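You operate a simulated robot arm through the tools that you are given. There is no shell and no other tool. Be economical: measure what you need, move in short steps, check, and stop when the job is done.

The job below is to be done with a simulated robot arm. You get a single attempt, and the scene is never put back.

TASK
Calibrate the meter on the black tile, measure the green board and sort it by the gloss card.
Fine: long pass or hold tray; the meter goes back on its tile; leave the other boards.

The check looks at the end state, three seconds after you hand in, the way a careful person would. Anything else that was tipped, shoved, dropped, spilled or broken makes it a failure.

THE ROBOT
A 7-joint arm with a two-finger parallel gripper, fixed in place. Base frame: the origin is at the foot of the arm, x ahead of it, y to its left, z up; the work surface is at about z = 0. Lengths are in mm, angles in rad, forces in N, time in s.
With the tool pointing down near the work surface it reaches from about 220 to 580 mm from the base axis. Its first joint turns from -1.152 to 1.152 rad. Payload 2.5 kg.
The TCP is the grasp point between the finger pads, 23 mm short of the fingertips. In the tool frame z runs along the fingers and y along their closing line. Largest opening 94 mm; finger width 38, thickness 10; the body of the gripper, 54 by 96 mm, starts 39 mm behind the TCP.
Orientation is told as [roll, pitch, yaw] about the base's x, y, z axes, in that order, counted from this pose: with the fingers straight down and closing along the base's y, the tool's x points along the base's -x, its y along +y and its z along -z.

THE INTERFACE
- The arm moves only by the tool move_arm. Its argument "targets" is a list of rows, each an object of numbers (a shift or turn left out is 0, a gripper value left out holds the last): "x", "y", "z": the shift along the base's x, y, z in mm; "wx", "wy", "wz": the turn, a rotation vector about the base's x, y, z in rad; "hand": the finger opening in mm, from 0 to 94. In form: [{"x": .., "y": .., "z": .., "wx": .., "wy": .., "wz": .., "hand": ..}, ...]. A call has 1 to 10 rows; each row shifts and turns the commanded pose from where the row before left it. Each row takes 0.2 s and may step no farther than 50 mm and 0.15 rad from the row before; otherwise, or with a gripper value out of range, the whole call is refused. Where a pose cannot be reached the arm comes as near as it can. A force on the tool above 70 N (or 10 N above the force at the start of the call, whichever is more), or a blocked arm, ends the call early, and 0.2 s more pass. The fingers move at their own pace (about 108 mm/s each) and stop on an object; they squeeze with about 30 N. The grip force told is the motor's: it shows also when the fingers shut on nothing. Time passes only in rows, and 0.2 s behind the last, so rows that do not move let the fingers close. It gives the time, the measured TCP pose, the force on the tool (base axes), the opening and the grip force at its end, in the units of the frame above (readings bear some noise), with the torque about the TCP (base axes, N m) and any sound that the robot's microphone picked up.
- Cameras (640 x 400 px; columns grow to the right, rows downward): "scene" is fixed at [98.3, -394.4, 550.5]; the picture's right is [0.95, -0.32, 0.00], its down [-0.16, -0.48, -0.86] and it looks along [0.27, 0.82, -0.51] (base axes); focal length 318 px, centre (320, 200). "wrist" rides on the gripper at [86, 16, -74] in the tool frame; the picture's right is [-0.18, 0.98, 0.00], its down [-0.58, -0.11, -0.81] and it looks along [-0.79, -0.15, 0.59] (tool axes); focal length 243 px, centre (320, 200). There is no depth. A picture from a camera that has moved, and an enlarged one, comes with that camera's place and axes in the base frame and with its lens.
- camera(camera): a new picture of that camera. The clock stands still meanwhile.
- enlarge(camera, box): a new picture of the part [left, top, right, bottom] of that camera's present view, enlarged. The clock stands still meanwhile.
- finish_job(): hands the job in; it is judged then, once.

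Work in short steps. Places have to be worked out from the pictures, the camera data and where the tool is seen: move nearer, look again, correct. Check each grasp and each placing, and mend what went wrong. You have 120 turns and 84 pictures in all, those below and enlarged ones among them. Open the gripper and draw the arm clear of the work before you hand the job in, unless the task says otherwise; then end with one line.

The tools are called as a command line: name --argument value ..., lists and objects as JSON in quotes. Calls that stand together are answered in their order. move_arm: Moves the arm, as the interface text tells. Its arguments: {"type":"object","properties":{"targets":{"type":"array","items":{"type":"object","properties":{"x":{"type":"number"},"y":{"type":"number"},"z":{"type":"number"},"wx":{"type":"number"},"wy":{"type":"number"},"wz":{"type":"number"},"hand":{"type":"number"}}}}},"required":["targets"]} The other tools are called the same way: camera (camera) takes a picture; enlarge (camera, box) takes an enlarged picture of a part of a camera's view; finish_job () hands the job in.

At the start:

```text
time_s: 0.0
tool_pos: [351.8, 146.7, 393.9]
tool_rot: [-0.001, 0.001, -0.001]
force: [0.6, 0.2, -0.3]
torque: [0.0, 0.02, 0.01]
grip_width: 94.0
grip_force: 0.1
```

scene: 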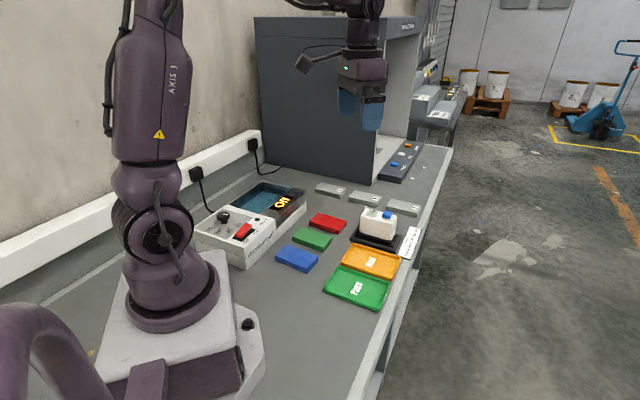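
wrist: 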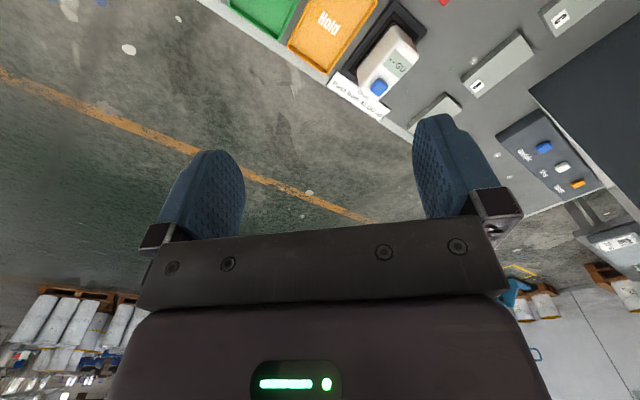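

The scene shows boards, two trays, the meter on its tile, and a card. I'll enlarge the key parts to read labels.

enlarge --camera "scene" --box '[270, 170, 450, 315]'

enlarge --camera "wrist" --box '[300, 0, 460, 130]'

enlarge --camera "scene" --box '[180, 130, 350, 280]'

```text
2.76 times, centred on (360, 242) of scene
camera zoom: at [98.3, -394.4, 550.5], right [0.95, -0.32, 0.0], down [-0.16, -0.48, -0.86], along [0.27, 0.82, -0.51], focal length 877 px, centre (210, 83)
```

zoom: 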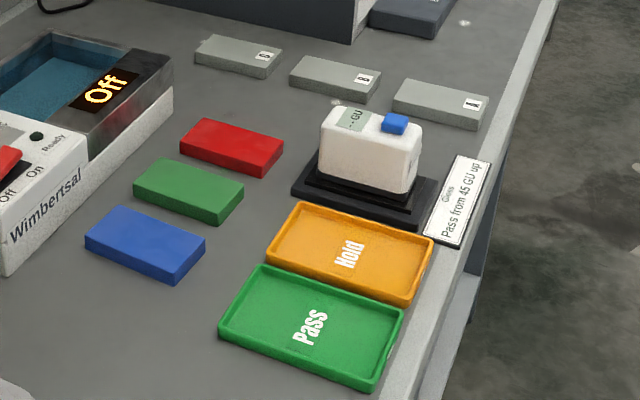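

```text
3.08 times, centred on (380, 65) of wrist
camera zoom: at [267.3, 163.3, 467.4], right [0.18, 0.98, 0.0], down [0.58, -0.11, 0.81], along [0.79, -0.15, -0.59], focal length 746 px, centre (135, 615)
```

zoom: 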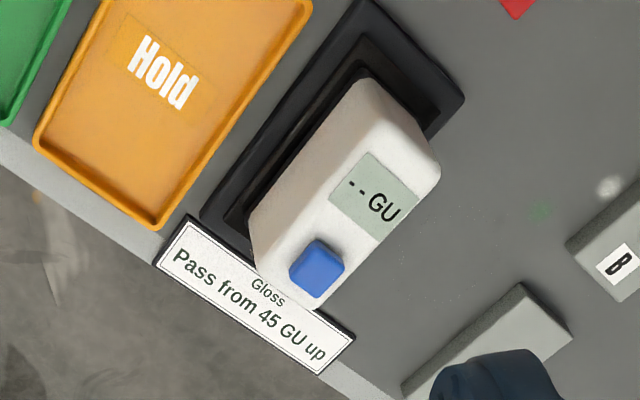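

```text
2.67 times, centred on (265, 205) of scene
camera zoom: at [98.3, -394.4, 550.5], right [0.95, -0.32, 0.0], down [-0.16, -0.48, -0.86], along [0.27, 0.82, -0.51], focal length 847 px, centre (467, 187)
```

zoom: 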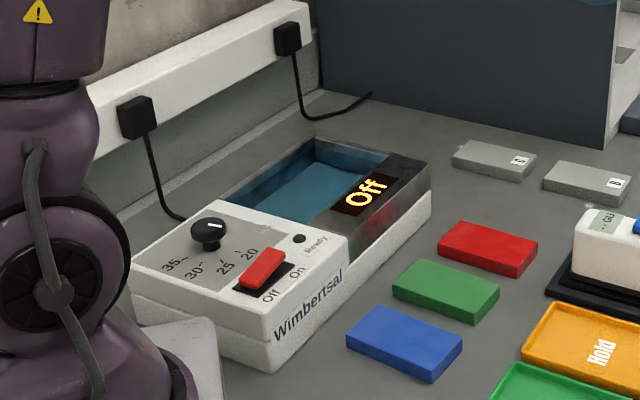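

The card reads "Pass from 45 GU up". The meter has a blue button and currently shows "--GU". I'll draw the arm back to get an overhead wrist view of the boards, meter and trays.

move_arm --targets '[{"x": -40, "y": 10}, {"x": -40, "y": 10}, {"x": -40, "y": 10}]'

camera --camera "wrist"

```text
time_s: 0.8
tool_pos: [232.3, 177.0, 394.7]
tool_rot: [0.0, 0.001, -0.001]
force: [-0.8, 0.5, 0.3]
torque: [0.02, -0.01, 0.0]
grip_width: 94.2
grip_force: 0.1
```

```text
78 pictures are left
camera wrist: at [146.7, 193.5, 468.2], right [0.18, 0.98, 0.0], down [0.58, -0.11, 0.81], along [0.79, -0.15, -0.59], focal length 243 px, centre (320, 200)
```

wrist: 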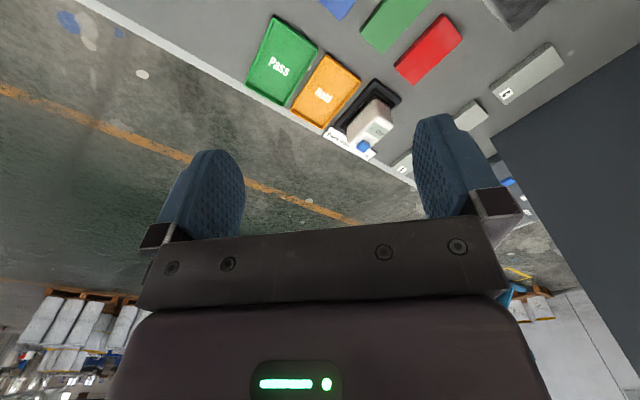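

enlarge --camera "wrist" --box '[235, 0, 485, 160]'

```text
2.50 times, centred on (360, 80) of wrist
camera zoom: at [146.7, 193.5, 468.2], right [0.18, 0.98, 0.0], down [0.58, -0.11, 0.81], along [0.79, -0.15, -0.59], focal length 606 px, centre (220, 500)
```

zoom: 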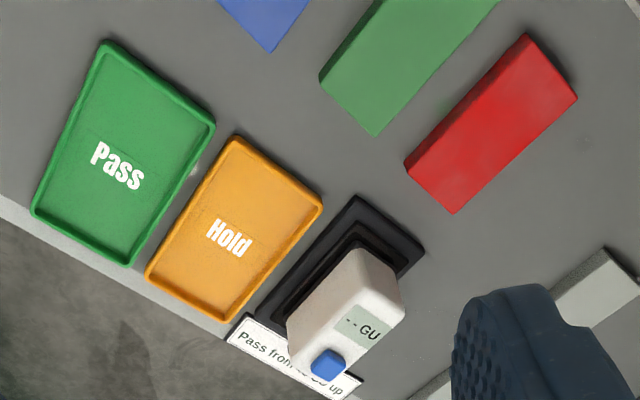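

Meter is centred near (466, 232), its long axis along (0.7,-0.7); button near (486, 218, z≈90). I'll close the fingers, yaw -45° and come above the button.

move_arm --targets '[{"x": 42, "y": 7, "z": -32, "wz": -0.131, "hand": 0}, {"x": 42, "y": 7, "z": -32, "wz": -0.131}, {"x": 42, "y": 7, "z": -32, "wz": -0.131}, {"x": 42, "y": 7, "z": -32, "wz": -0.131}, {"x": 42, "y": 7, "z": -32, "wz": -0.131}, {"x": 42, "y": 7, "z": -32, "wz": -0.13}, {}]'

camera --camera "wrist"

enlarge --camera "scene" --box '[310, 130, 450, 270]'

```text
refused: row 1 steps farther than a row can; nothing moved
```

```text
76 pictures are left
camera wrist: at [146.7, 193.5, 468.2], right [0.18, 0.98, 0.0], down [0.58, -0.11, 0.81], along [0.79, -0.15, -0.59], focal length 243 px, centre (320, 200)
```

wrist: 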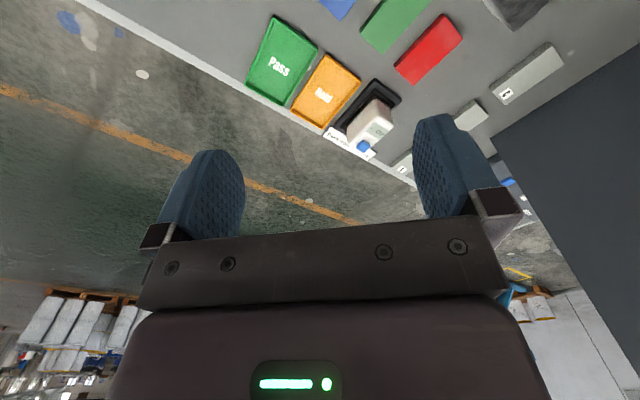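

```text
2.86 times, centred on (380, 200) of scene
camera zoom: at [98.3, -394.4, 550.5], right [0.95, -0.32, 0.0], down [-0.16, -0.48, -0.86], along [0.27, 0.82, -0.51], focal length 908 px, centre (149, 200)
```

zoom: 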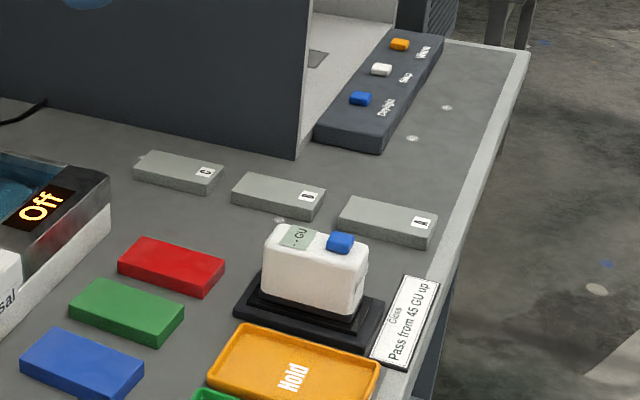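

The step was just over 50 mm, so nothing moved. I'll split it into shorter rows and look only after the move lands.

move_arm --targets '[{"x": 36, "y": 6, "z": -27, "wz": -0.112, "hand": 0}, {"x": 36, "y": 6, "z": -27, "wz": -0.112}, {"x": 36, "y": 6, "z": -27, "wz": -0.112}, {"x": 36, "y": 6, "z": -27, "wz": -0.112}, {"x": 36, "y": 6, "z": -27, "wz": -0.112}, {"x": 36, "y": 6, "z": -27, "wz": -0.112}, {"x": 36, "y": 5, "z": -27, "wz": -0.113}, {}]'

```text
time_s: 2.6
tool_pos: [484.8, 218.6, 204.4]
tool_rot: [0.0, 0.0, -0.787]
force: [0.7, -0.6, 1.1]
torque: [0.03, -0.03, 0.0]
grip_width: 0.0
grip_force: 30.2
```

The move landed as meant; now looking at how the fingertips line up with the button.

camera --camera "wrist"

enlarge --camera "scene" --box '[310, 130, 450, 270]'

```text
74 pictures are left
camera wrist: at [436.6, 291.4, 277.9], right [0.83, 0.56, 0.0], down [0.33, -0.49, 0.81], along [0.45, -0.67, -0.59], focal length 243 px, centre (320, 200)
```

wrist: 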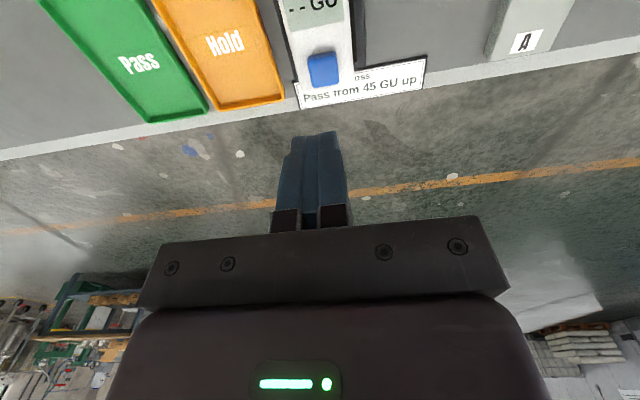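

```text
2.86 times, centred on (380, 200) of scene
camera zoom: at [98.3, -394.4, 550.5], right [0.95, -0.32, 0.0], down [-0.16, -0.48, -0.86], along [0.27, 0.82, -0.51], focal length 908 px, centre (149, 200)
```

zoom: 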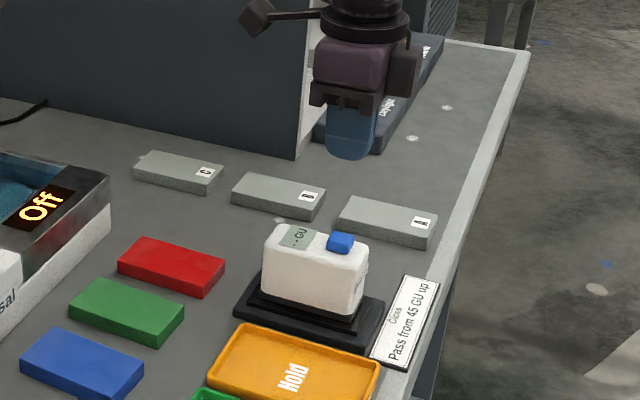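

The button is at about (488, 218); I descend to just above it, then press in small steps watching the force.

move_arm --targets '[{"x": 3, "y": -1, "z": -40}, {"z": -40}, {}]'

enlarge --camera "scene" --box '[340, 170, 430, 250]'

```text
time_s: 3.4
tool_pos: [489.2, 215.7, 124.1]
tool_rot: [0.0, 0.0, -0.785]
force: [0.6, -0.2, -1.0]
torque: [-0.02, 0.03, 0.0]
grip_width: 0.0
grip_force: 29.6
```

```text
5.00 times, centred on (385, 210) of scene
camera zoom: at [98.3, -394.4, 550.5], right [0.95, -0.32, 0.0], down [-0.16, -0.48, -0.86], along [0.27, 0.82, -0.51], focal length 1589 px, centre (-5, 150)
```

zoom: 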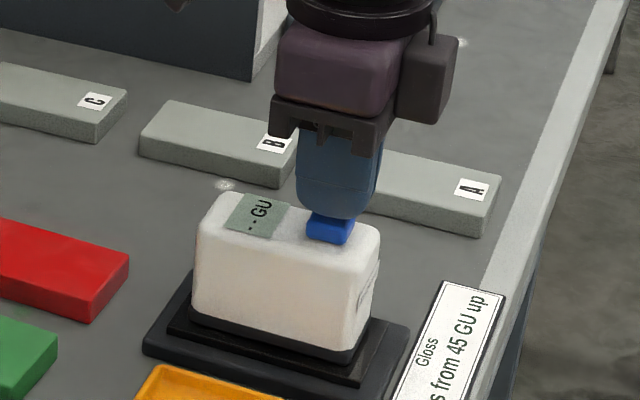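

The fingertip sits just above the button. Stepping down gently.

move_arm --targets '[{"z": -4}, {"z": -2}, {"z": -2}, {"z": -2}, {}]'

enlarge --camera "scene" --box '[340, 170, 430, 250]'

```text
time_s: 4.6
tool_pos: [487.8, 216.6, 114.8]
tool_rot: [0.0, 0.0, -0.786]
force: [0.2, 0.7, 1.1]
torque: [-0.03, -0.03, 0.01]
grip_width: 0.0
grip_force: 30.3
heard: click
```

```text
5.00 times, centred on (385, 210) of scene
camera zoom: at [98.3, -394.4, 550.5], right [0.95, -0.32, 0.0], down [-0.16, -0.48, -0.86], along [0.27, 0.82, -0.51], focal length 1589 px, centre (-5, 150)
```

zoom: 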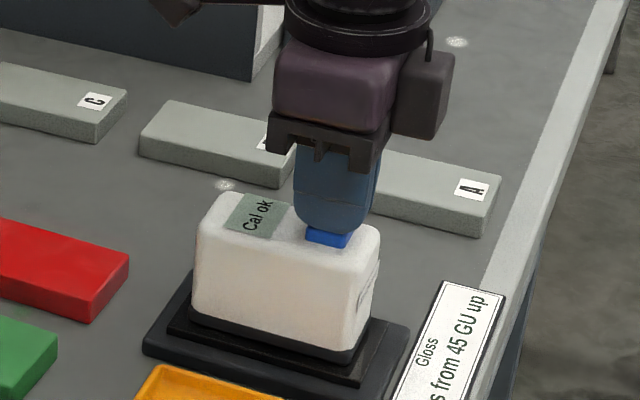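

"Cal ok" is shown. I raise, open the fingers fully, and move over the meter's centre.

move_arm --targets '[{"z": 40}, {"z": 45, "hand": 94}, {"x": -22, "y": 16}, {}]'

camera --camera "wrist"

enlarge --camera "scene" --box '[310, 150, 440, 260]'

```text
time_s: 5.6
tool_pos: [466.6, 232.3, 199.6]
tool_rot: [0.002, 0.002, -0.784]
force: [0.3, 1.0, 1.1]
torque: [0.0, 0.0, 0.03]
grip_width: 94.0
grip_force: 0.1
```

```text
70 pictures are left
camera wrist: at [417.3, 305.4, 274.2], right [0.83, 0.56, 0.0], down [0.33, -0.49, 0.81], along [0.46, -0.67, -0.59], focal length 243 px, centre (320, 200)
```

wrist: 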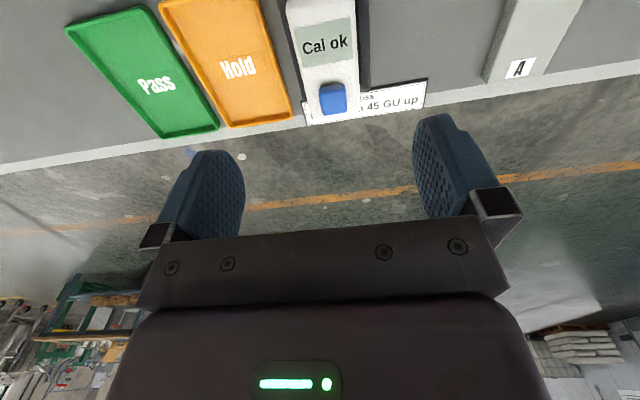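

```text
3.64 times, centred on (375, 205) of scene
camera zoom: at [98.3, -394.4, 550.5], right [0.95, -0.32, 0.0], down [-0.16, -0.48, -0.86], along [0.27, 0.82, -0.51], focal length 1156 px, centre (120, 182)
```

zoom: 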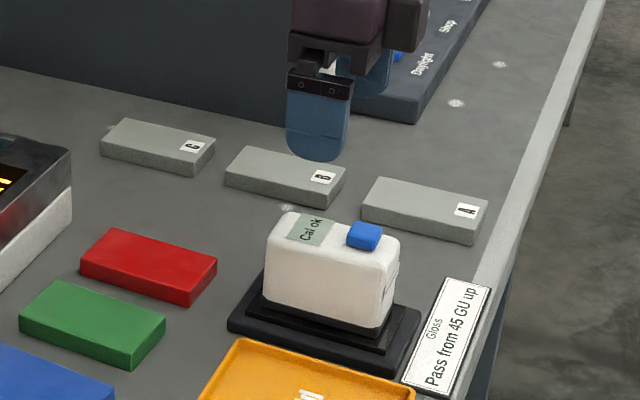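

Meter ~45 mm wide, centreline close to under the TCP (a few mm toward +x+y). Descend to z≈64 with the palm clear of the button.

move_arm --targets '[{"x": 2, "y": 2, "z": -45}, {"z": -45}, {"z": -45}, {}]'

camera --camera "wrist"

enlarge --camera "scene" --box '[330, 160, 440, 255]'

```text
time_s: 6.6
tool_pos: [468.3, 235.2, 64.4]
tool_rot: [0.001, -0.001, -0.785]
force: [-0.2, -0.2, 0.0]
torque: [0.02, 0.0, 0.0]
grip_width: 94.2
grip_force: 0.1
```

```text
68 pictures are left
camera wrist: at [419.9, 308.1, 137.5], right [0.82, 0.57, 0.0], down [0.33, -0.49, 0.81], along [0.46, -0.66, -0.59], focal length 243 px, centre (320, 200)
```

wrist: 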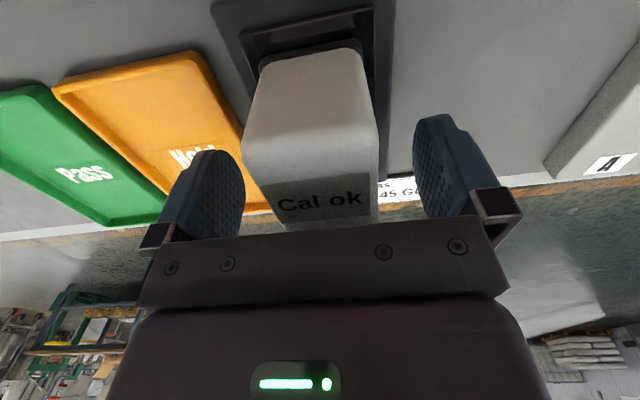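

```text
4.21 times, centred on (385, 208) of scene
camera zoom: at [98.3, -394.4, 550.5], right [0.95, -0.32, 0.0], down [-0.16, -0.48, -0.86], along [0.27, 0.82, -0.51], focal length 1338 px, centre (46, 168)
```

zoom: 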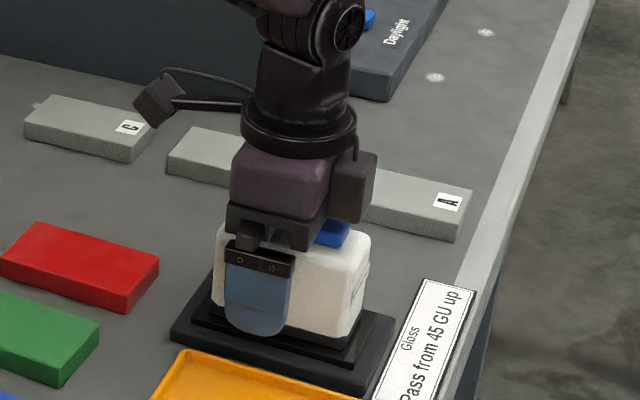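

The meter sits ~2.5 mm toward -n from finger centre; I correct by that and close.

move_arm --targets '[{"x": -1.8, "y": -1.8}, {"hand": 64}, {"hand": 50}, {"hand": 40}, {}, {}]'

camera --camera "wrist"

```text
time_s: 8.0
tool_pos: [467.0, 232.1, 63.4]
tool_rot: [0.0, 0.0, -0.784]
force: [-1.7, -0.6, 2.1]
torque: [-0.19, -0.1, -0.12]
grip_width: 46.0
grip_force: 30.0
```

```text
66 pictures are left
camera wrist: at [417.6, 305.8, 138.0], right [0.82, 0.57, 0.0], down [0.33, -0.49, 0.81], along [0.46, -0.67, -0.59], focal length 243 px, centre (320, 200)
```

wrist: 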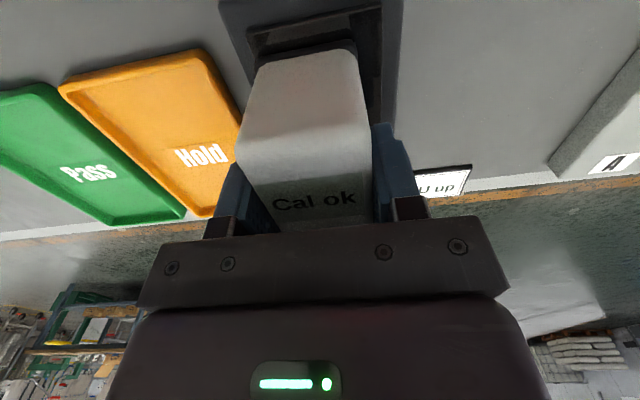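

Gripped at 46 mm. I lift straight up slowly and check it.

move_arm --targets '[{"z": 10}, {"z": 20}, {"z": 40}, {"z": 40}, {}]'

enlarge --camera "scene" --box '[270, 130, 440, 270]'

camera --camera "wrist"

```text
time_s: 9.2
tool_pos: [466.7, 233.1, 175.3]
tool_rot: [0.0, 0.001, -0.785]
force: [0.5, 0.2, -3.7]
torque: [0.01, 0.0, -0.01]
grip_width: 45.9
grip_force: 30.0
```

```text
2.86 times, centred on (355, 200) of scene
camera zoom: at [98.3, -394.4, 550.5], right [0.95, -0.32, 0.0], down [-0.16, -0.48, -0.86], along [0.27, 0.82, -0.51], focal length 908 px, centre (220, 200)
```

zoom: 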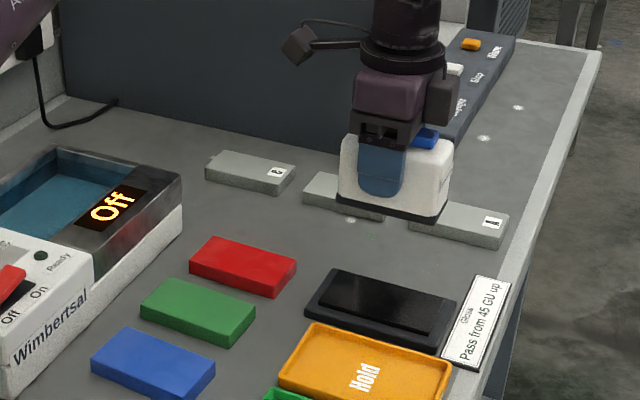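

```text
64 pictures are left
camera wrist: at [417.4, 305.7, 248.7], right [0.82, 0.57, 0.0], down [0.33, -0.49, 0.81], along [0.46, -0.67, -0.59], focal length 243 px, centre (320, 200)
```

wrist: 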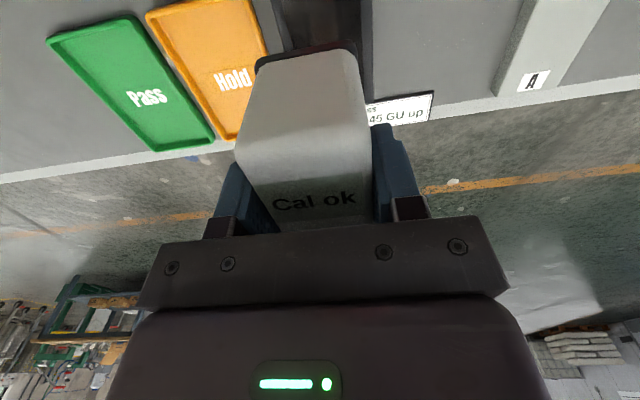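

Meter held securely and level; tile undisturbed. Moving at height over the green board at about (297, 278).

move_arm --targets '[{"x": -42, "y": 11}, {"x": -42, "y": 11}, {"x": -43, "y": 11}, {"x": -43, "y": 12}, {}]'

camera --camera "wrist"

enlarge --camera "scene" --box '[240, 150, 380, 280]'

```text
time_s: 10.4
tool_pos: [295.1, 278.0, 174.1]
tool_rot: [0.001, -0.001, -0.784]
force: [-0.1, 0.1, -4.1]
torque: [0.03, 0.01, 0.02]
grip_width: 45.7
grip_force: 29.9
```

```text
63 pictures are left
camera wrist: at [245.8, 351.3, 247.9], right [0.83, 0.56, 0.0], down [0.33, -0.49, 0.81], along [0.46, -0.67, -0.59], focal length 243 px, centre (320, 200)
```

wrist: 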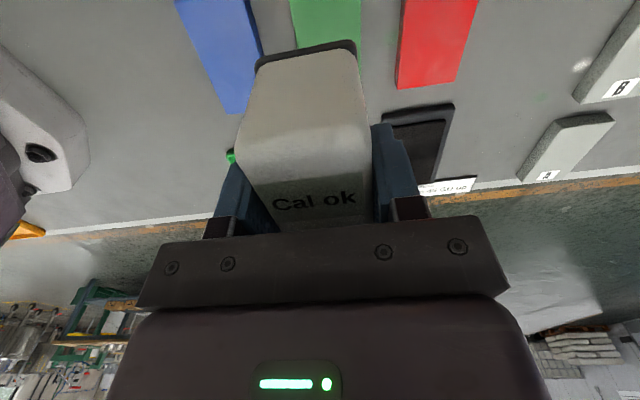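

```text
3.08 times, centred on (310, 215) of scene
camera zoom: at [98.3, -394.3, 550.5], right [0.95, -0.32, 0.0], down [-0.16, -0.48, -0.86], along [0.27, 0.82, -0.51], focal length 978 px, centre (351, 154)
```

zoom: 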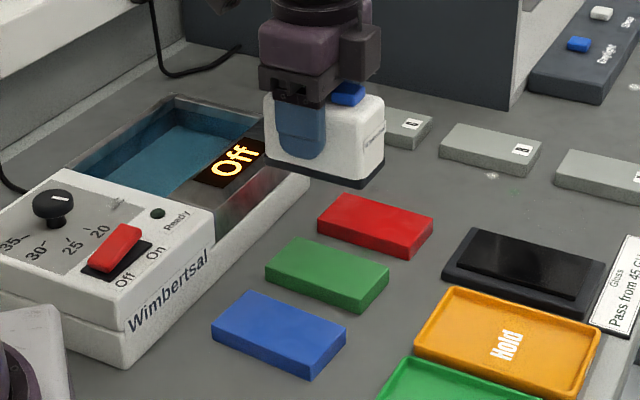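

Scene estimate puts the board centre at n≈406, matching the TCP. I descend to about 25 mm above the board and compare.

move_arm --targets '[{"z": -40, "x": 1}, {"z": -34}, {}]'

camera --camera "wrist"

enlarge --camera "scene" --box '[260, 180, 360, 265]'

```text
time_s: 11.2
tool_pos: [297.8, 278.1, 99.4]
tool_rot: [0.0, -0.001, -0.786]
force: [0.3, 0.8, -4.3]
torque: [-0.01, 0.03, 0.01]
grip_width: 45.7
grip_force: 29.8
```

```text
61 pictures are left
camera wrist: at [248.3, 351.6, 173.5], right [0.82, 0.57, 0.0], down [0.33, -0.49, 0.81], along [0.46, -0.66, -0.59], focal length 243 px, centre (320, 200)
```

wrist: 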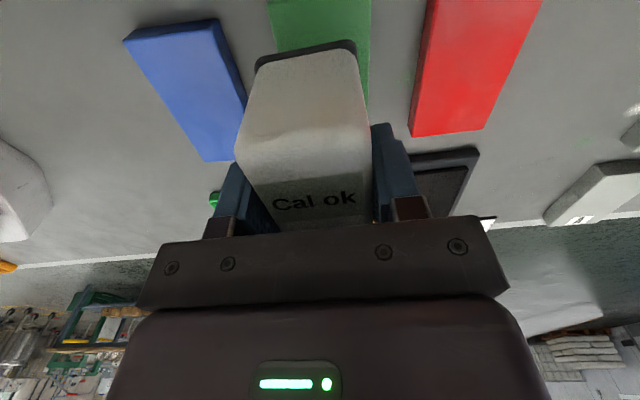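

```text
4.71 times, centred on (310, 222) of scene
camera zoom: at [98.3, -394.3, 550.5], right [0.95, -0.32, 0.0], down [-0.16, -0.48, -0.86], along [0.27, 0.82, -0.51], focal length 1495 px, centre (367, 94)
```

zoom: 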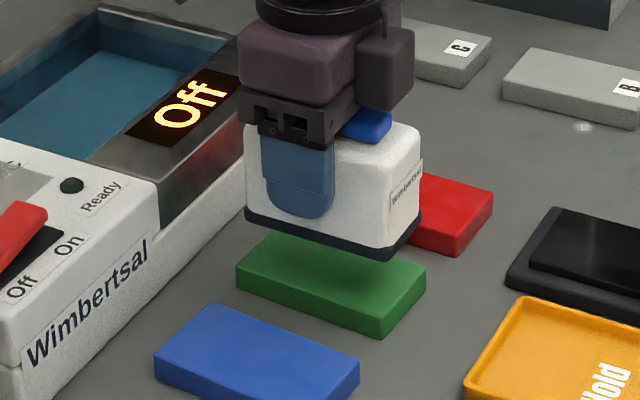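

Board and meter need closer comparison; enlarging tightly.

enlarge --camera "scene" --box '[305, 204, 355, 254]'

enlarge --camera "wrist" --box '[230, 0, 400, 110]'

enlarge --camera "scene" --box '[300, 214, 360, 256]'

```text
8.00 times, centred on (330, 229) of scene
camera zoom: at [98.3, -394.3, 550.5], right [0.95, -0.32, 0.0], down [-0.16, -0.48, -0.86], along [0.27, 0.82, -0.51], focal length 2542 px, centre (240, -32)
```

zoom: 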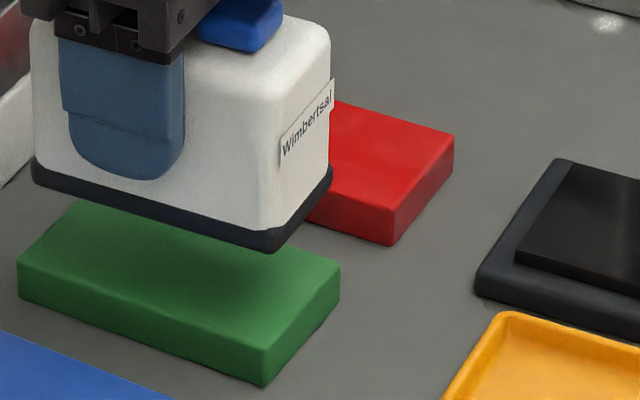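

```text
3.64 times, centred on (315, 55) of wrist
camera zoom: at [248.3, 351.6, 173.5], right [0.82, 0.57, 0.0], down [0.33, -0.49, 0.81], along [0.46, -0.66, -0.59], focal length 882 px, centre (338, 727)
```

zoom: 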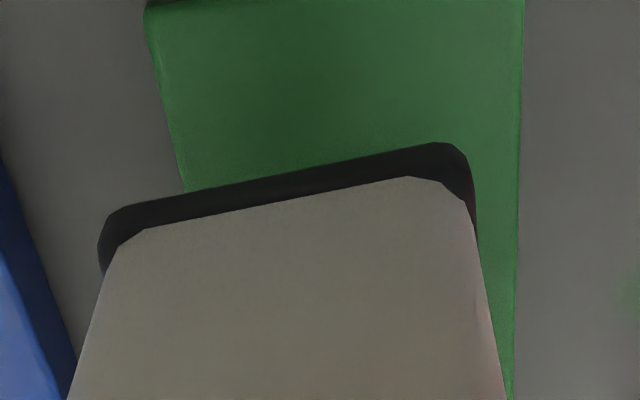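

```text
9.52 times, centred on (330, 235) of scene
camera zoom: at [98.3, -394.3, 550.5], right [0.95, -0.32, 0.0], down [-0.16, -0.48, -0.86], along [0.27, 0.82, -0.51], focal length 3026 px, centre (225, -133)
```

zoom: 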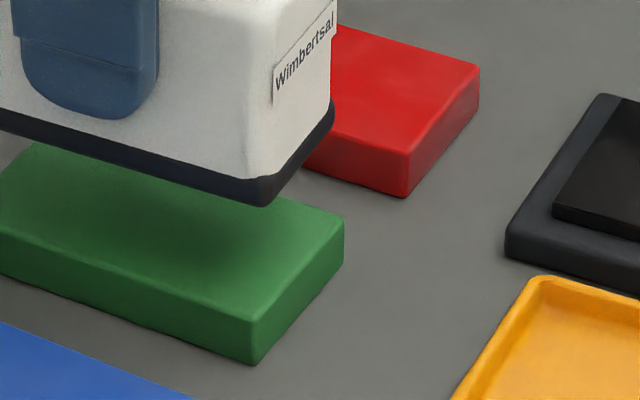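

Board is about 15 mm thick with centre ≈(299, 283), yaw ~3° off; meter bottom is ~42 mm under the TCP. I shift by (-1, +7), turn slightly, and lower most of the way.

move_arm --targets '[{"x": -1.2, "y": 7.3, "wz": -0.05}, {"z": -15}, {"z": -12}, {}]'

enlarge --camera "scene" --box '[280, 190, 360, 254]'

enlarge --camera "wrist" --box '[230, 0, 400, 110]'

```text
time_s: 12.2
tool_pos: [295.2, 284.2, 72.8]
tool_rot: [0.001, 0.0, -0.834]
force: [0.3, 0.3, -4.6]
torque: [0.01, 0.01, 0.01]
grip_width: 46.1
grip_force: 29.8
```

```text
6.25 times, centred on (320, 222) of scene
camera zoom: at [98.3, -394.3, 550.5], right [0.95, -0.32, 0.0], down [-0.16, -0.48, -0.86], along [0.27, 0.82, -0.51], focal length 1986 px, centre (320, 62)
```

zoom: 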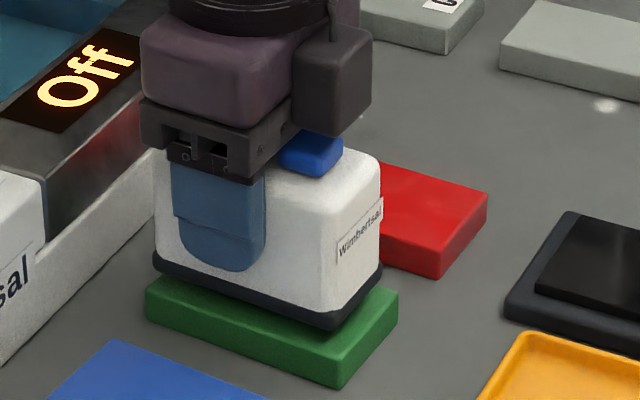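

```text
3.64 times, centred on (315, 55) of wrist
camera zoom: at [250.5, 360.6, 147.0], right [0.85, 0.52, 0.0], down [0.31, -0.5, 0.81], along [0.42, -0.69, -0.59], focal length 882 px, centre (338, 727)
```

zoom: 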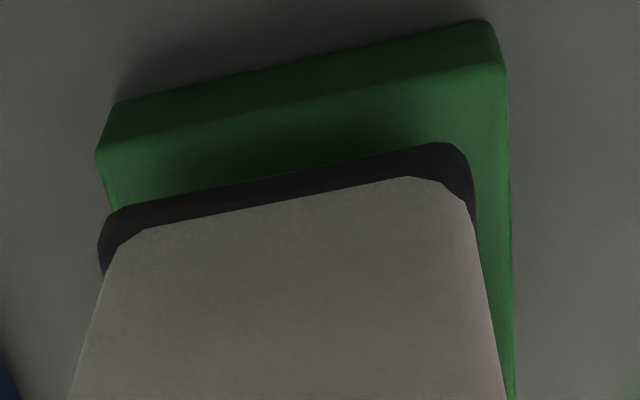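

Alignment looks good. Lowering in small steps till contact.

move_arm --targets '[{"z": -8}, {"z": -3}, {"z": -1.5}, {"z": -1}, {}]'

enlarge --camera "scene" --box '[280, 190, 360, 254]'

```text
time_s: 13.4
tool_pos: [297.4, 285.7, 61.1]
tool_rot: [0.003, 0.0, -0.834]
force: [-2.9, -2.3, 27.7]
torque: [-0.19, 0.24, 0.01]
grip_width: 46.0
grip_force: 29.9
```

```text
6.25 times, centred on (320, 222) of scene
camera zoom: at [98.2, -394.4, 550.4], right [0.95, -0.32, 0.0], down [-0.16, -0.48, -0.86], along [0.27, 0.82, -0.51], focal length 1986 px, centre (320, 62)
```

zoom: 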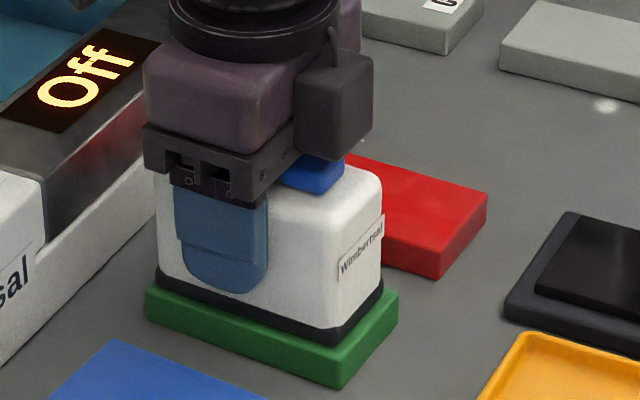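

Seated on the board (27 N contact). I ease up 1.5 mm, release, and rise clear.

move_arm --targets '[{"z": 1.2}, {"hand": 64}, {"hand": 80}, {}, {"z": 40}, {"z": 40}, {}]'

camera --camera "wrist"

enlarge --camera "scene" --box '[270, 180, 350, 254]'

```text
time_s: 15.0
tool_pos: [296.6, 284.6, 141.2]
tool_rot: [0.0, 0.0, -0.835]
force: [-0.5, 0.4, -0.8]
torque: [0.03, 0.01, 0.01]
grip_width: 80.0
grip_force: 0.1
```

```text
53 pictures are left
camera wrist: at [250.5, 359.8, 215.0], right [0.85, 0.52, 0.0], down [0.31, -0.5, 0.81], along [0.42, -0.69, -0.59], focal length 243 px, centre (320, 200)
```

wrist: 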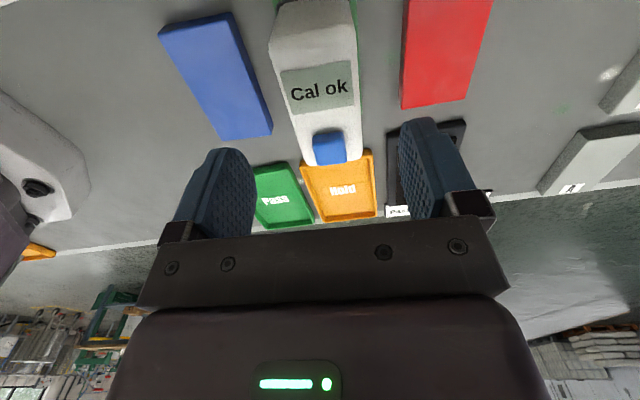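

```text
5.41 times, centred on (310, 217) of scene
camera zoom: at [98.3, -394.4, 550.5], right [0.95, -0.32, 0.0], down [-0.16, -0.48, -0.86], along [0.27, 0.82, -0.51], focal length 1718 px, centre (374, 108)
```

zoom: 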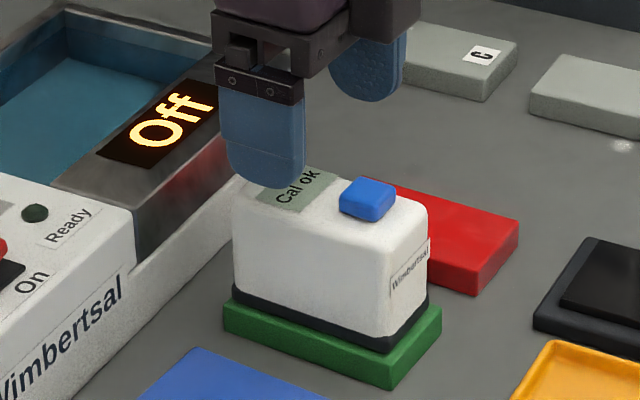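

Meter stands square on the green board. Close the fingers, move over the button at ≈(315, 267), and descend near.

move_arm --targets '[{"hand": 0}, {"x": 19, "y": -17.9}, {}, {}, {"z": -20}, {}]'

enlarge --camera "scene" --box '[270, 180, 350, 254]'

```text
time_s: 16.4
tool_pos: [314.6, 266.4, 123.2]
tool_rot: [0.001, 0.0, -0.835]
force: [-0.4, -0.2, 0.2]
torque: [0.0, 0.0, 0.02]
grip_width: 0.0
grip_force: 30.1
```

```text
5.41 times, centred on (310, 217) of scene
camera zoom: at [98.3, -394.4, 550.5], right [0.95, -0.32, 0.0], down [-0.16, -0.48, -0.86], along [0.27, 0.82, -0.51], focal length 1718 px, centre (374, 108)
```

zoom: 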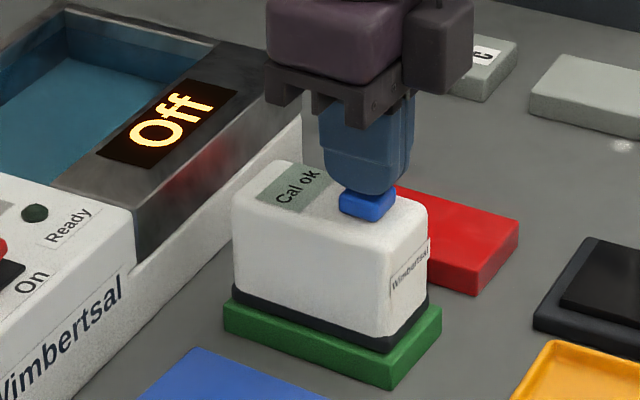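

Tip is centred above the button; pressing in small steps.

move_arm --targets '[{"z": -4}, {"z": -2}, {"z": -2}, {"z": -1.5}, {}]'

enlarge --camera "scene" --box '[290, 190, 350, 240]'

```text
time_s: 17.6
tool_pos: [313.9, 266.3, 112.1]
tool_rot: [-0.002, 0.0, -0.836]
force: [-2.3, -1.7, 7.5]
torque: [-0.03, 0.03, 0.03]
grip_width: 0.3
grip_force: 30.2
heard: click
```

```text
8.00 times, centred on (320, 215) of scene
camera zoom: at [98.2, -394.4, 550.5], right [0.95, -0.32, 0.0], down [-0.16, -0.48, -0.86], along [0.27, 0.82, -0.51], focal length 2542 px, centre (320, 80)
```

zoom: 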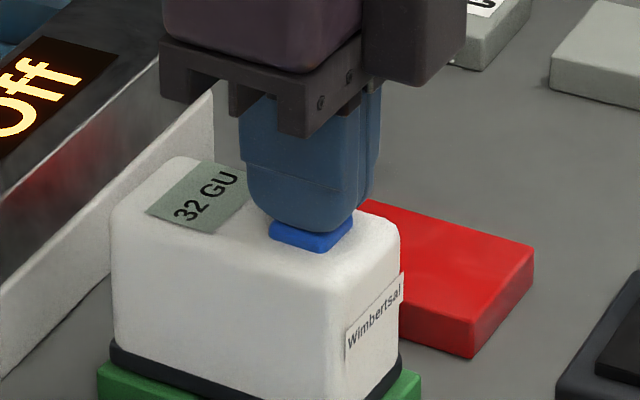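

It seems to read 32 GU, below 45. I rise, open and move back over the meter, and verify the reading with the wrist camera.

move_arm --targets '[{"z": 30}, {"x": -17.4, "y": 18.5, "hand": 94}, {}, {}]'

enlarge --camera "wrist" --box '[220, 0, 420, 180]'

```text
time_s: 18.6
tool_pos: [297.5, 285.9, 142.0]
tool_rot: [0.0, 0.0, -0.833]
force: [-0.7, -0.6, 0.6]
torque: [-0.03, 0.0, 0.0]
grip_width: 93.9
grip_force: 0.1
```

```text
2.22 times, centred on (320, 90) of wrist
camera zoom: at [252.1, 361.5, 215.2], right [0.85, 0.52, 0.0], down [0.31, -0.5, 0.81], along [0.42, -0.69, -0.59], focal length 539 px, centre (320, 444)
```

zoom: 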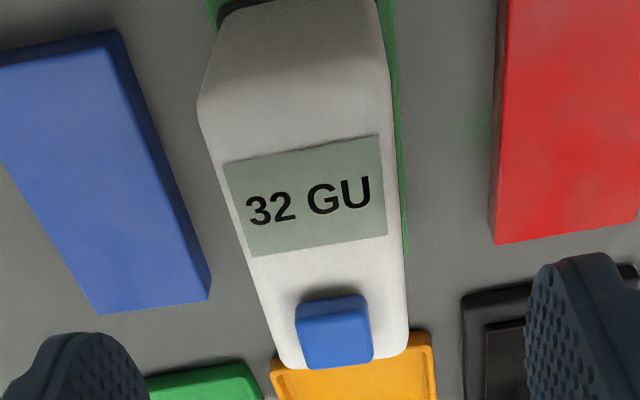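

Reading is 32 GU → Hold tray. Now re-grasp the meter at the same height as before to return it to its tile.

move_arm --targets '[{"z": -40, "x": -0.5, "y": -0.8}, {"z": -39.5}, {}, {"hand": 64}, {"hand": 50}, {"hand": 40}, {}, {}]'

camera --camera "wrist"

```text
time_s: 20.4
tool_pos: [297.4, 285.2, 63.0]
tool_rot: [0.0, -0.001, -0.833]
force: [0.3, -0.7, -0.2]
torque: [-0.01, -0.05, -0.01]
grip_width: 46.1
grip_force: 30.1
```

```text
48 pictures are left
camera wrist: at [251.4, 360.8, 135.8], right [0.85, 0.52, 0.0], down [0.31, -0.5, 0.81], along [0.42, -0.69, -0.59], focal length 243 px, centre (320, 200)
```

wrist: 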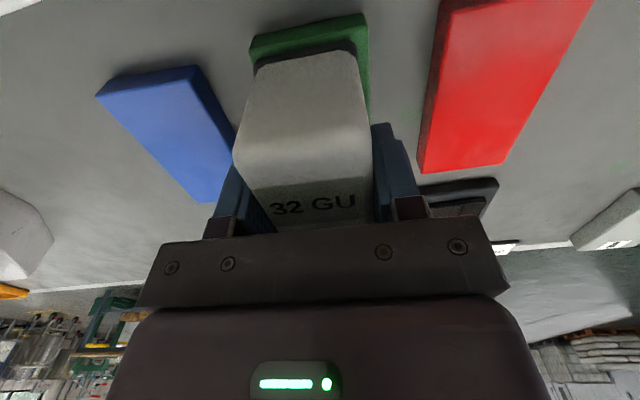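

Re-gripped. Lift, carry back over the tile at (466.8, 232.2) with yaw restored to -0.785.

move_arm --targets '[{"z": 15}, {"z": 45}, {"z": 45}, {"x": 42, "y": -13}, {"x": 42, "y": -13}, {"x": 43, "y": -13, "wz": 0.025}, {"x": 43, "y": -13.7, "wz": 0.025}, {}]'

enlarge --camera "scene" --box '[270, 130, 440, 270]'

```text
time_s: 22.2
tool_pos: [466.9, 232.5, 168.2]
tool_rot: [0.0, 0.0, -0.785]
force: [0.1, -0.2, -4.3]
torque: [0.0, 0.0, 0.04]
grip_width: 46.0
grip_force: 30.2
```

```text
2.86 times, centred on (355, 200) of scene
camera zoom: at [98.3, -394.4, 550.5], right [0.95, -0.32, 0.0], down [-0.16, -0.48, -0.86], along [0.27, 0.82, -0.51], focal length 908 px, centre (220, 200)
```

zoom: 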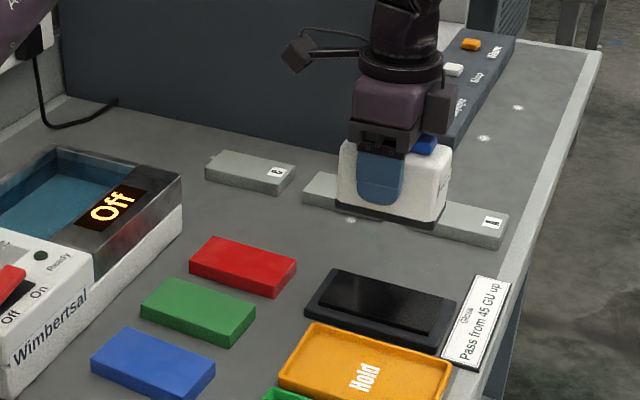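

Now lower to just above the tile and check alignment.

move_arm --targets '[{"z": -45}, {"z": -40}, {"z": -10}, {}]'

enlarge --camera "scene" --box '[340, 180, 420, 260]'

enlarge --camera "wrist" --box '[200, 0, 420, 180]'

```text
time_s: 23.2
tool_pos: [466.5, 232.9, 74.0]
tool_rot: [-0.002, 0.0, -0.784]
force: [0.0, 0.4, -3.7]
torque: [0.03, 0.02, 0.01]
grip_width: 45.9
grip_force: 29.8
```

```text
5.00 times, centred on (380, 220) of scene
camera zoom: at [98.3, -394.4, 550.5], right [0.95, -0.32, 0.0], down [-0.16, -0.48, -0.86], along [0.27, 0.82, -0.51], focal length 1589 px, centre (20, 100)
```

zoom: 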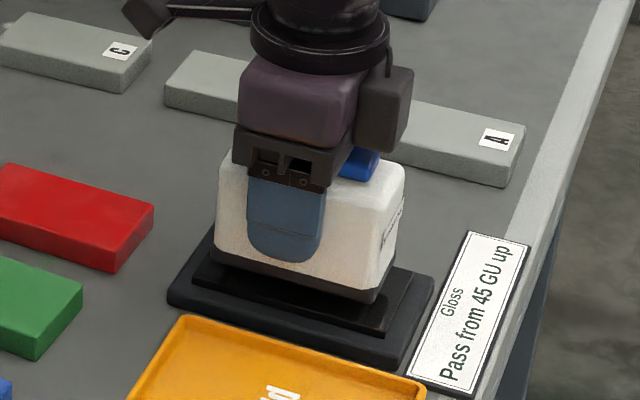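

```text
2.22 times, centred on (310, 90) of wrist
camera zoom: at [418.1, 306.0, 146.9], right [0.82, 0.57, 0.0], down [0.33, -0.49, 0.81], along [0.46, -0.66, -0.59], focal length 539 px, centre (342, 444)
```

zoom: 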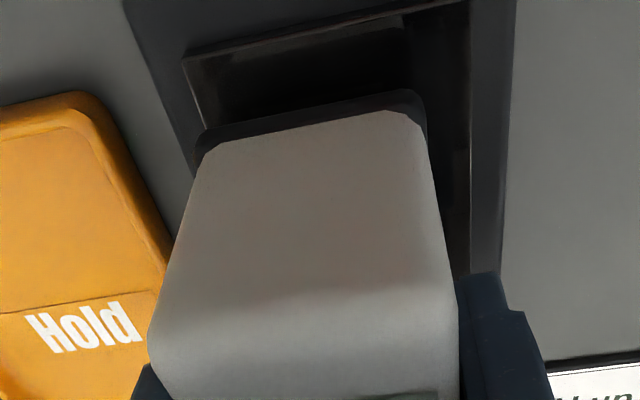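

Aligned over the plate as it originally stood. Lowering to contact in small steps.

move_arm --targets '[{"z": -5}, {"z": -2}, {"z": -1}, {"z": -1}, {}]'

```text
time_s: 24.4
tool_pos: [468.9, 231.2, 63.3]
tool_rot: [0.0, 0.001, -0.787]
force: [0.4, 0.7, -3.6]
torque: [0.04, 0.01, -0.01]
grip_width: 46.0
grip_force: 30.3
```

No contact yet; continue in 1 mm steps.

move_arm --targets '[{"z": -1}, {}]'

```text
time_s: 25.0
tool_pos: [466.4, 232.9, 61.6]
tool_rot: [0.0, 0.0, -0.784]
force: [0.0, -0.1, -4.4]
torque: [0.0, -0.03, -0.01]
grip_width: 46.0
grip_force: 30.3
```

move_arm --targets '[{"z": -1}, {}]'

enlarge --camera "scene" --box '[340, 180, 420, 260]'

```text
time_s: 25.6
tool_pos: [467.5, 233.5, 63.2]
tool_rot: [0.001, -0.001, -0.786]
force: [-2.1, -3.6, 7.7]
torque: [-0.07, 0.44, 0.08]
grip_width: 45.9
grip_force: 29.7
```

```text
5.00 times, centred on (380, 220) of scene
camera zoom: at [98.2, -394.4, 550.5], right [0.95, -0.32, 0.0], down [-0.16, -0.48, -0.86], along [0.27, 0.82, -0.51], focal length 1589 px, centre (20, 100)
```

zoom: 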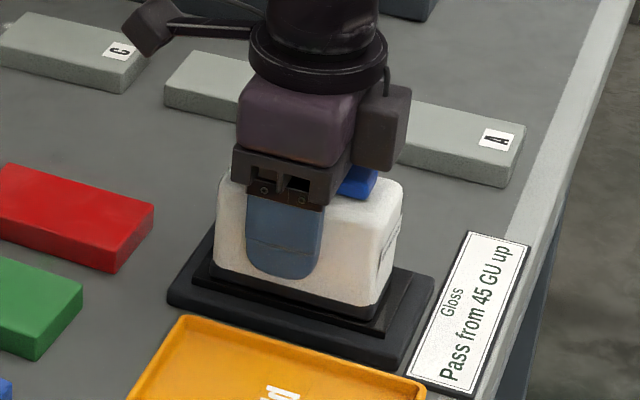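

Contact reached (force turned to +8 N). Release carefully and rise.

move_arm --targets '[{"hand": 56}, {"hand": 75}, {"hand": 90}, {}, {"z": 45}, {"z": 45}, {"z": 20}, {}]'

enlarge --camera "scene" --box '[270, 150, 430, 300]'

enlarge --camera "wrist" --box '[140, 0, 460, 180]'

```text
time_s: 27.4
tool_pos: [465.8, 233.6, 171.4]
tool_rot: [0.0, 0.0, -0.784]
force: [0.5, -0.5, 0.1]
torque: [0.01, 0.0, 0.0]
grip_width: 90.0
grip_force: 0.1
```

```text
2.67 times, centred on (350, 225) of scene
camera zoom: at [98.3, -394.4, 550.5], right [0.95, -0.32, 0.0], down [-0.16, -0.48, -0.86], along [0.27, 0.82, -0.51], focal length 847 px, centre (240, 133)
```

zoom: 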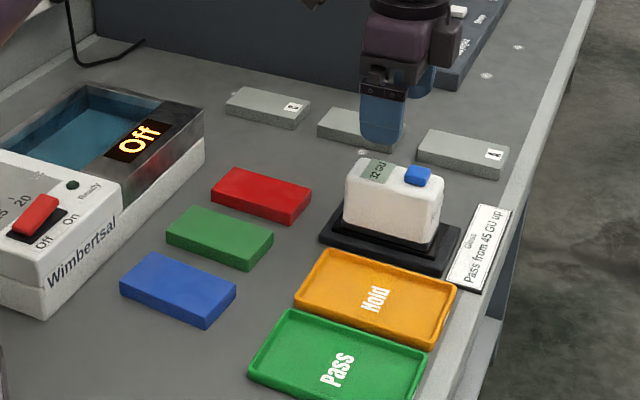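

```text
2.00 times, centred on (300, 90) of wrist
camera zoom: at [417.1, 306.3, 245.1], right [0.82, 0.57, 0.0], down [0.33, -0.49, 0.81], along [0.46, -0.67, -0.59], focal length 485 px, centre (360, 420)
```

zoom: 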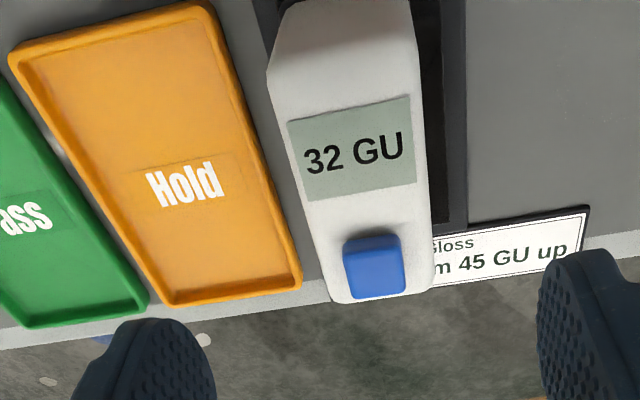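

Meter is back on its tile, steady. Now move over the green board (≈298.7, 283.3) with opening 76 and match its yaw.

move_arm --targets '[{"x": -42, "y": 12.7, "hand": 76}, {"x": -42, "y": 12.7}, {"x": -42, "y": 12.7, "wz": -0.025}, {"x": -42, "y": 12.7, "wz": -0.025}, {"z": -40}, {}]'

camera --camera "wrist"

enlarge --camera "scene" --box '[330, 225, 410, 310]'

```text
time_s: 28.8
tool_pos: [297.9, 283.8, 130.3]
tool_rot: [0.001, -0.002, -0.835]
force: [-0.5, -0.1, 0.5]
torque: [0.0, 0.02, 0.0]
grip_width: 75.9
grip_force: 0.0
```

```text
41 pictures are left
camera wrist: at [252.9, 359.0, 204.8], right [0.85, 0.52, 0.0], down [0.31, -0.5, 0.81], along [0.42, -0.69, -0.59], focal length 243 px, centre (320, 200)
```

wrist: 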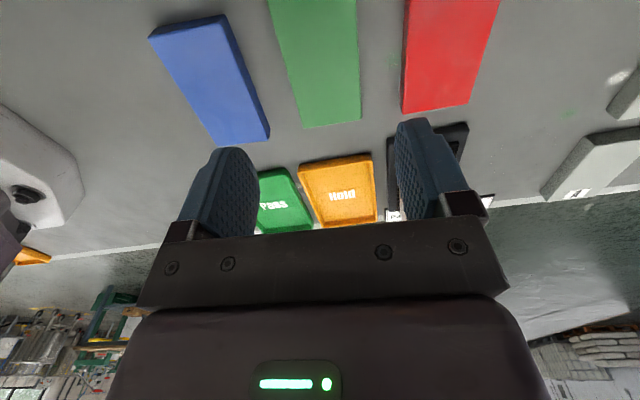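

```text
4.71 times, centred on (370, 268) of scene
camera zoom: at [98.3, -394.4, 550.5], right [0.95, -0.32, 0.0], down [-0.16, -0.48, -0.86], along [0.27, 0.82, -0.51], focal length 1495 px, centre (85, -118)
```

zoom: 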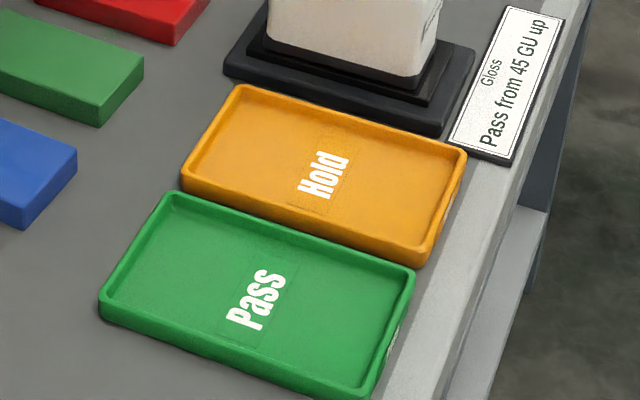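

Board is centred in n; grip 3 mm further along its length. Descend so that the tips are about 8 mm above the table (high grip, to clear the tray rim later).

move_arm --targets '[{"x": 2.3, "y": -1.7, "z": -40}, {"z": -40}, {}]'

camera --camera "wrist"

enlarge --camera "scene" --box '[260, 190, 360, 280]'

```text
time_s: 29.6
tool_pos: [300.9, 281.2, 52.0]
tool_rot: [0.0, 0.001, -0.835]
force: [-0.2, -0.5, 1.4]
torque: [0.03, 0.03, 0.02]
grip_width: 76.0
grip_force: 0.1
```

```text
39 pictures are left
camera wrist: at [255.8, 357.2, 125.0], right [0.85, 0.52, 0.0], down [0.31, -0.5, 0.81], along [0.42, -0.69, -0.59], focal length 243 px, centre (320, 200)
```

wrist: 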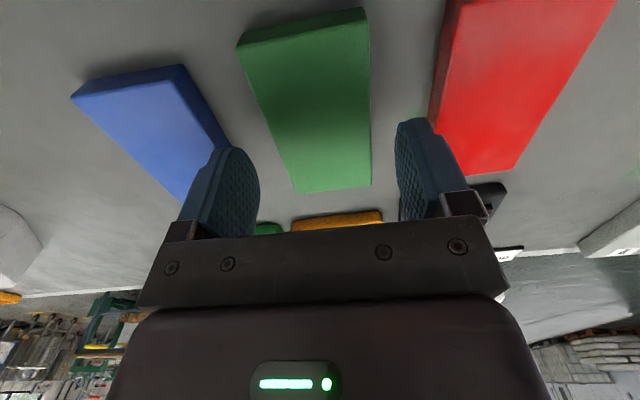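

```text
4.44 times, centred on (310, 235) of scene
camera zoom: at [98.3, -394.4, 550.5], right [0.95, -0.32, 0.0], down [-0.16, -0.48, -0.86], along [0.27, 0.82, -0.51], focal length 1412 px, centre (364, 44)
```

zoom: 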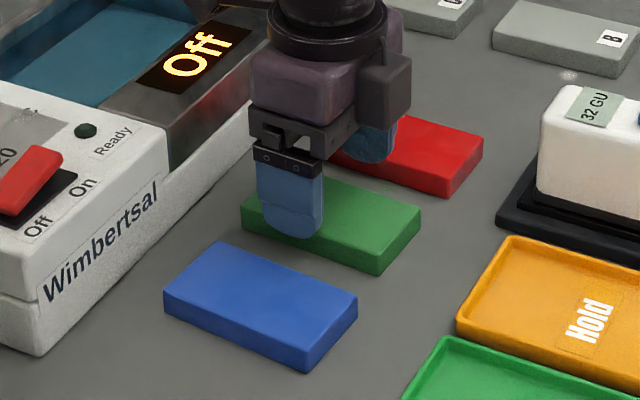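

Clearances to red (~8 mm) and blue (~5 mm); I narrow to 68 for margin and go down to z=31.

move_arm --targets '[{"hand": 68}, {"z": -12}, {"z": -8}, {}]'

enlarge --camera "scene" --box '[270, 200, 350, 265]'

```text
time_s: 30.6
tool_pos: [301.0, 281.6, 31.6]
tool_rot: [0.003, -0.001, -0.833]
force: [-0.4, 0.0, 0.6]
torque: [0.0, 0.04, -0.01]
grip_width: 68.1
grip_force: 0.0
```

```text
6.15 times, centred on (310, 232) of scene
camera zoom: at [98.3, -394.4, 550.5], right [0.95, -0.32, 0.0], down [-0.16, -0.48, -0.86], along [0.27, 0.82, -0.51], focal length 1956 px, centre (382, 0)
```

zoom: 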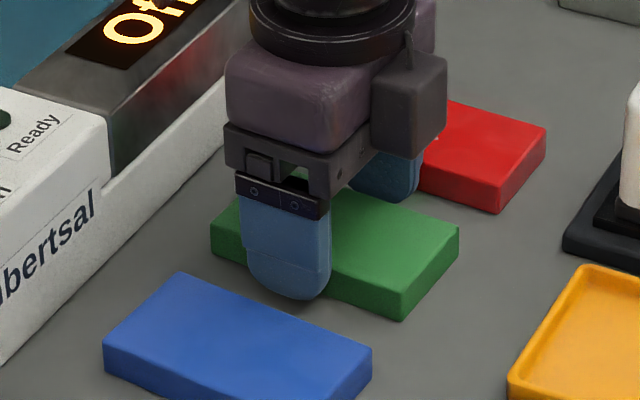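

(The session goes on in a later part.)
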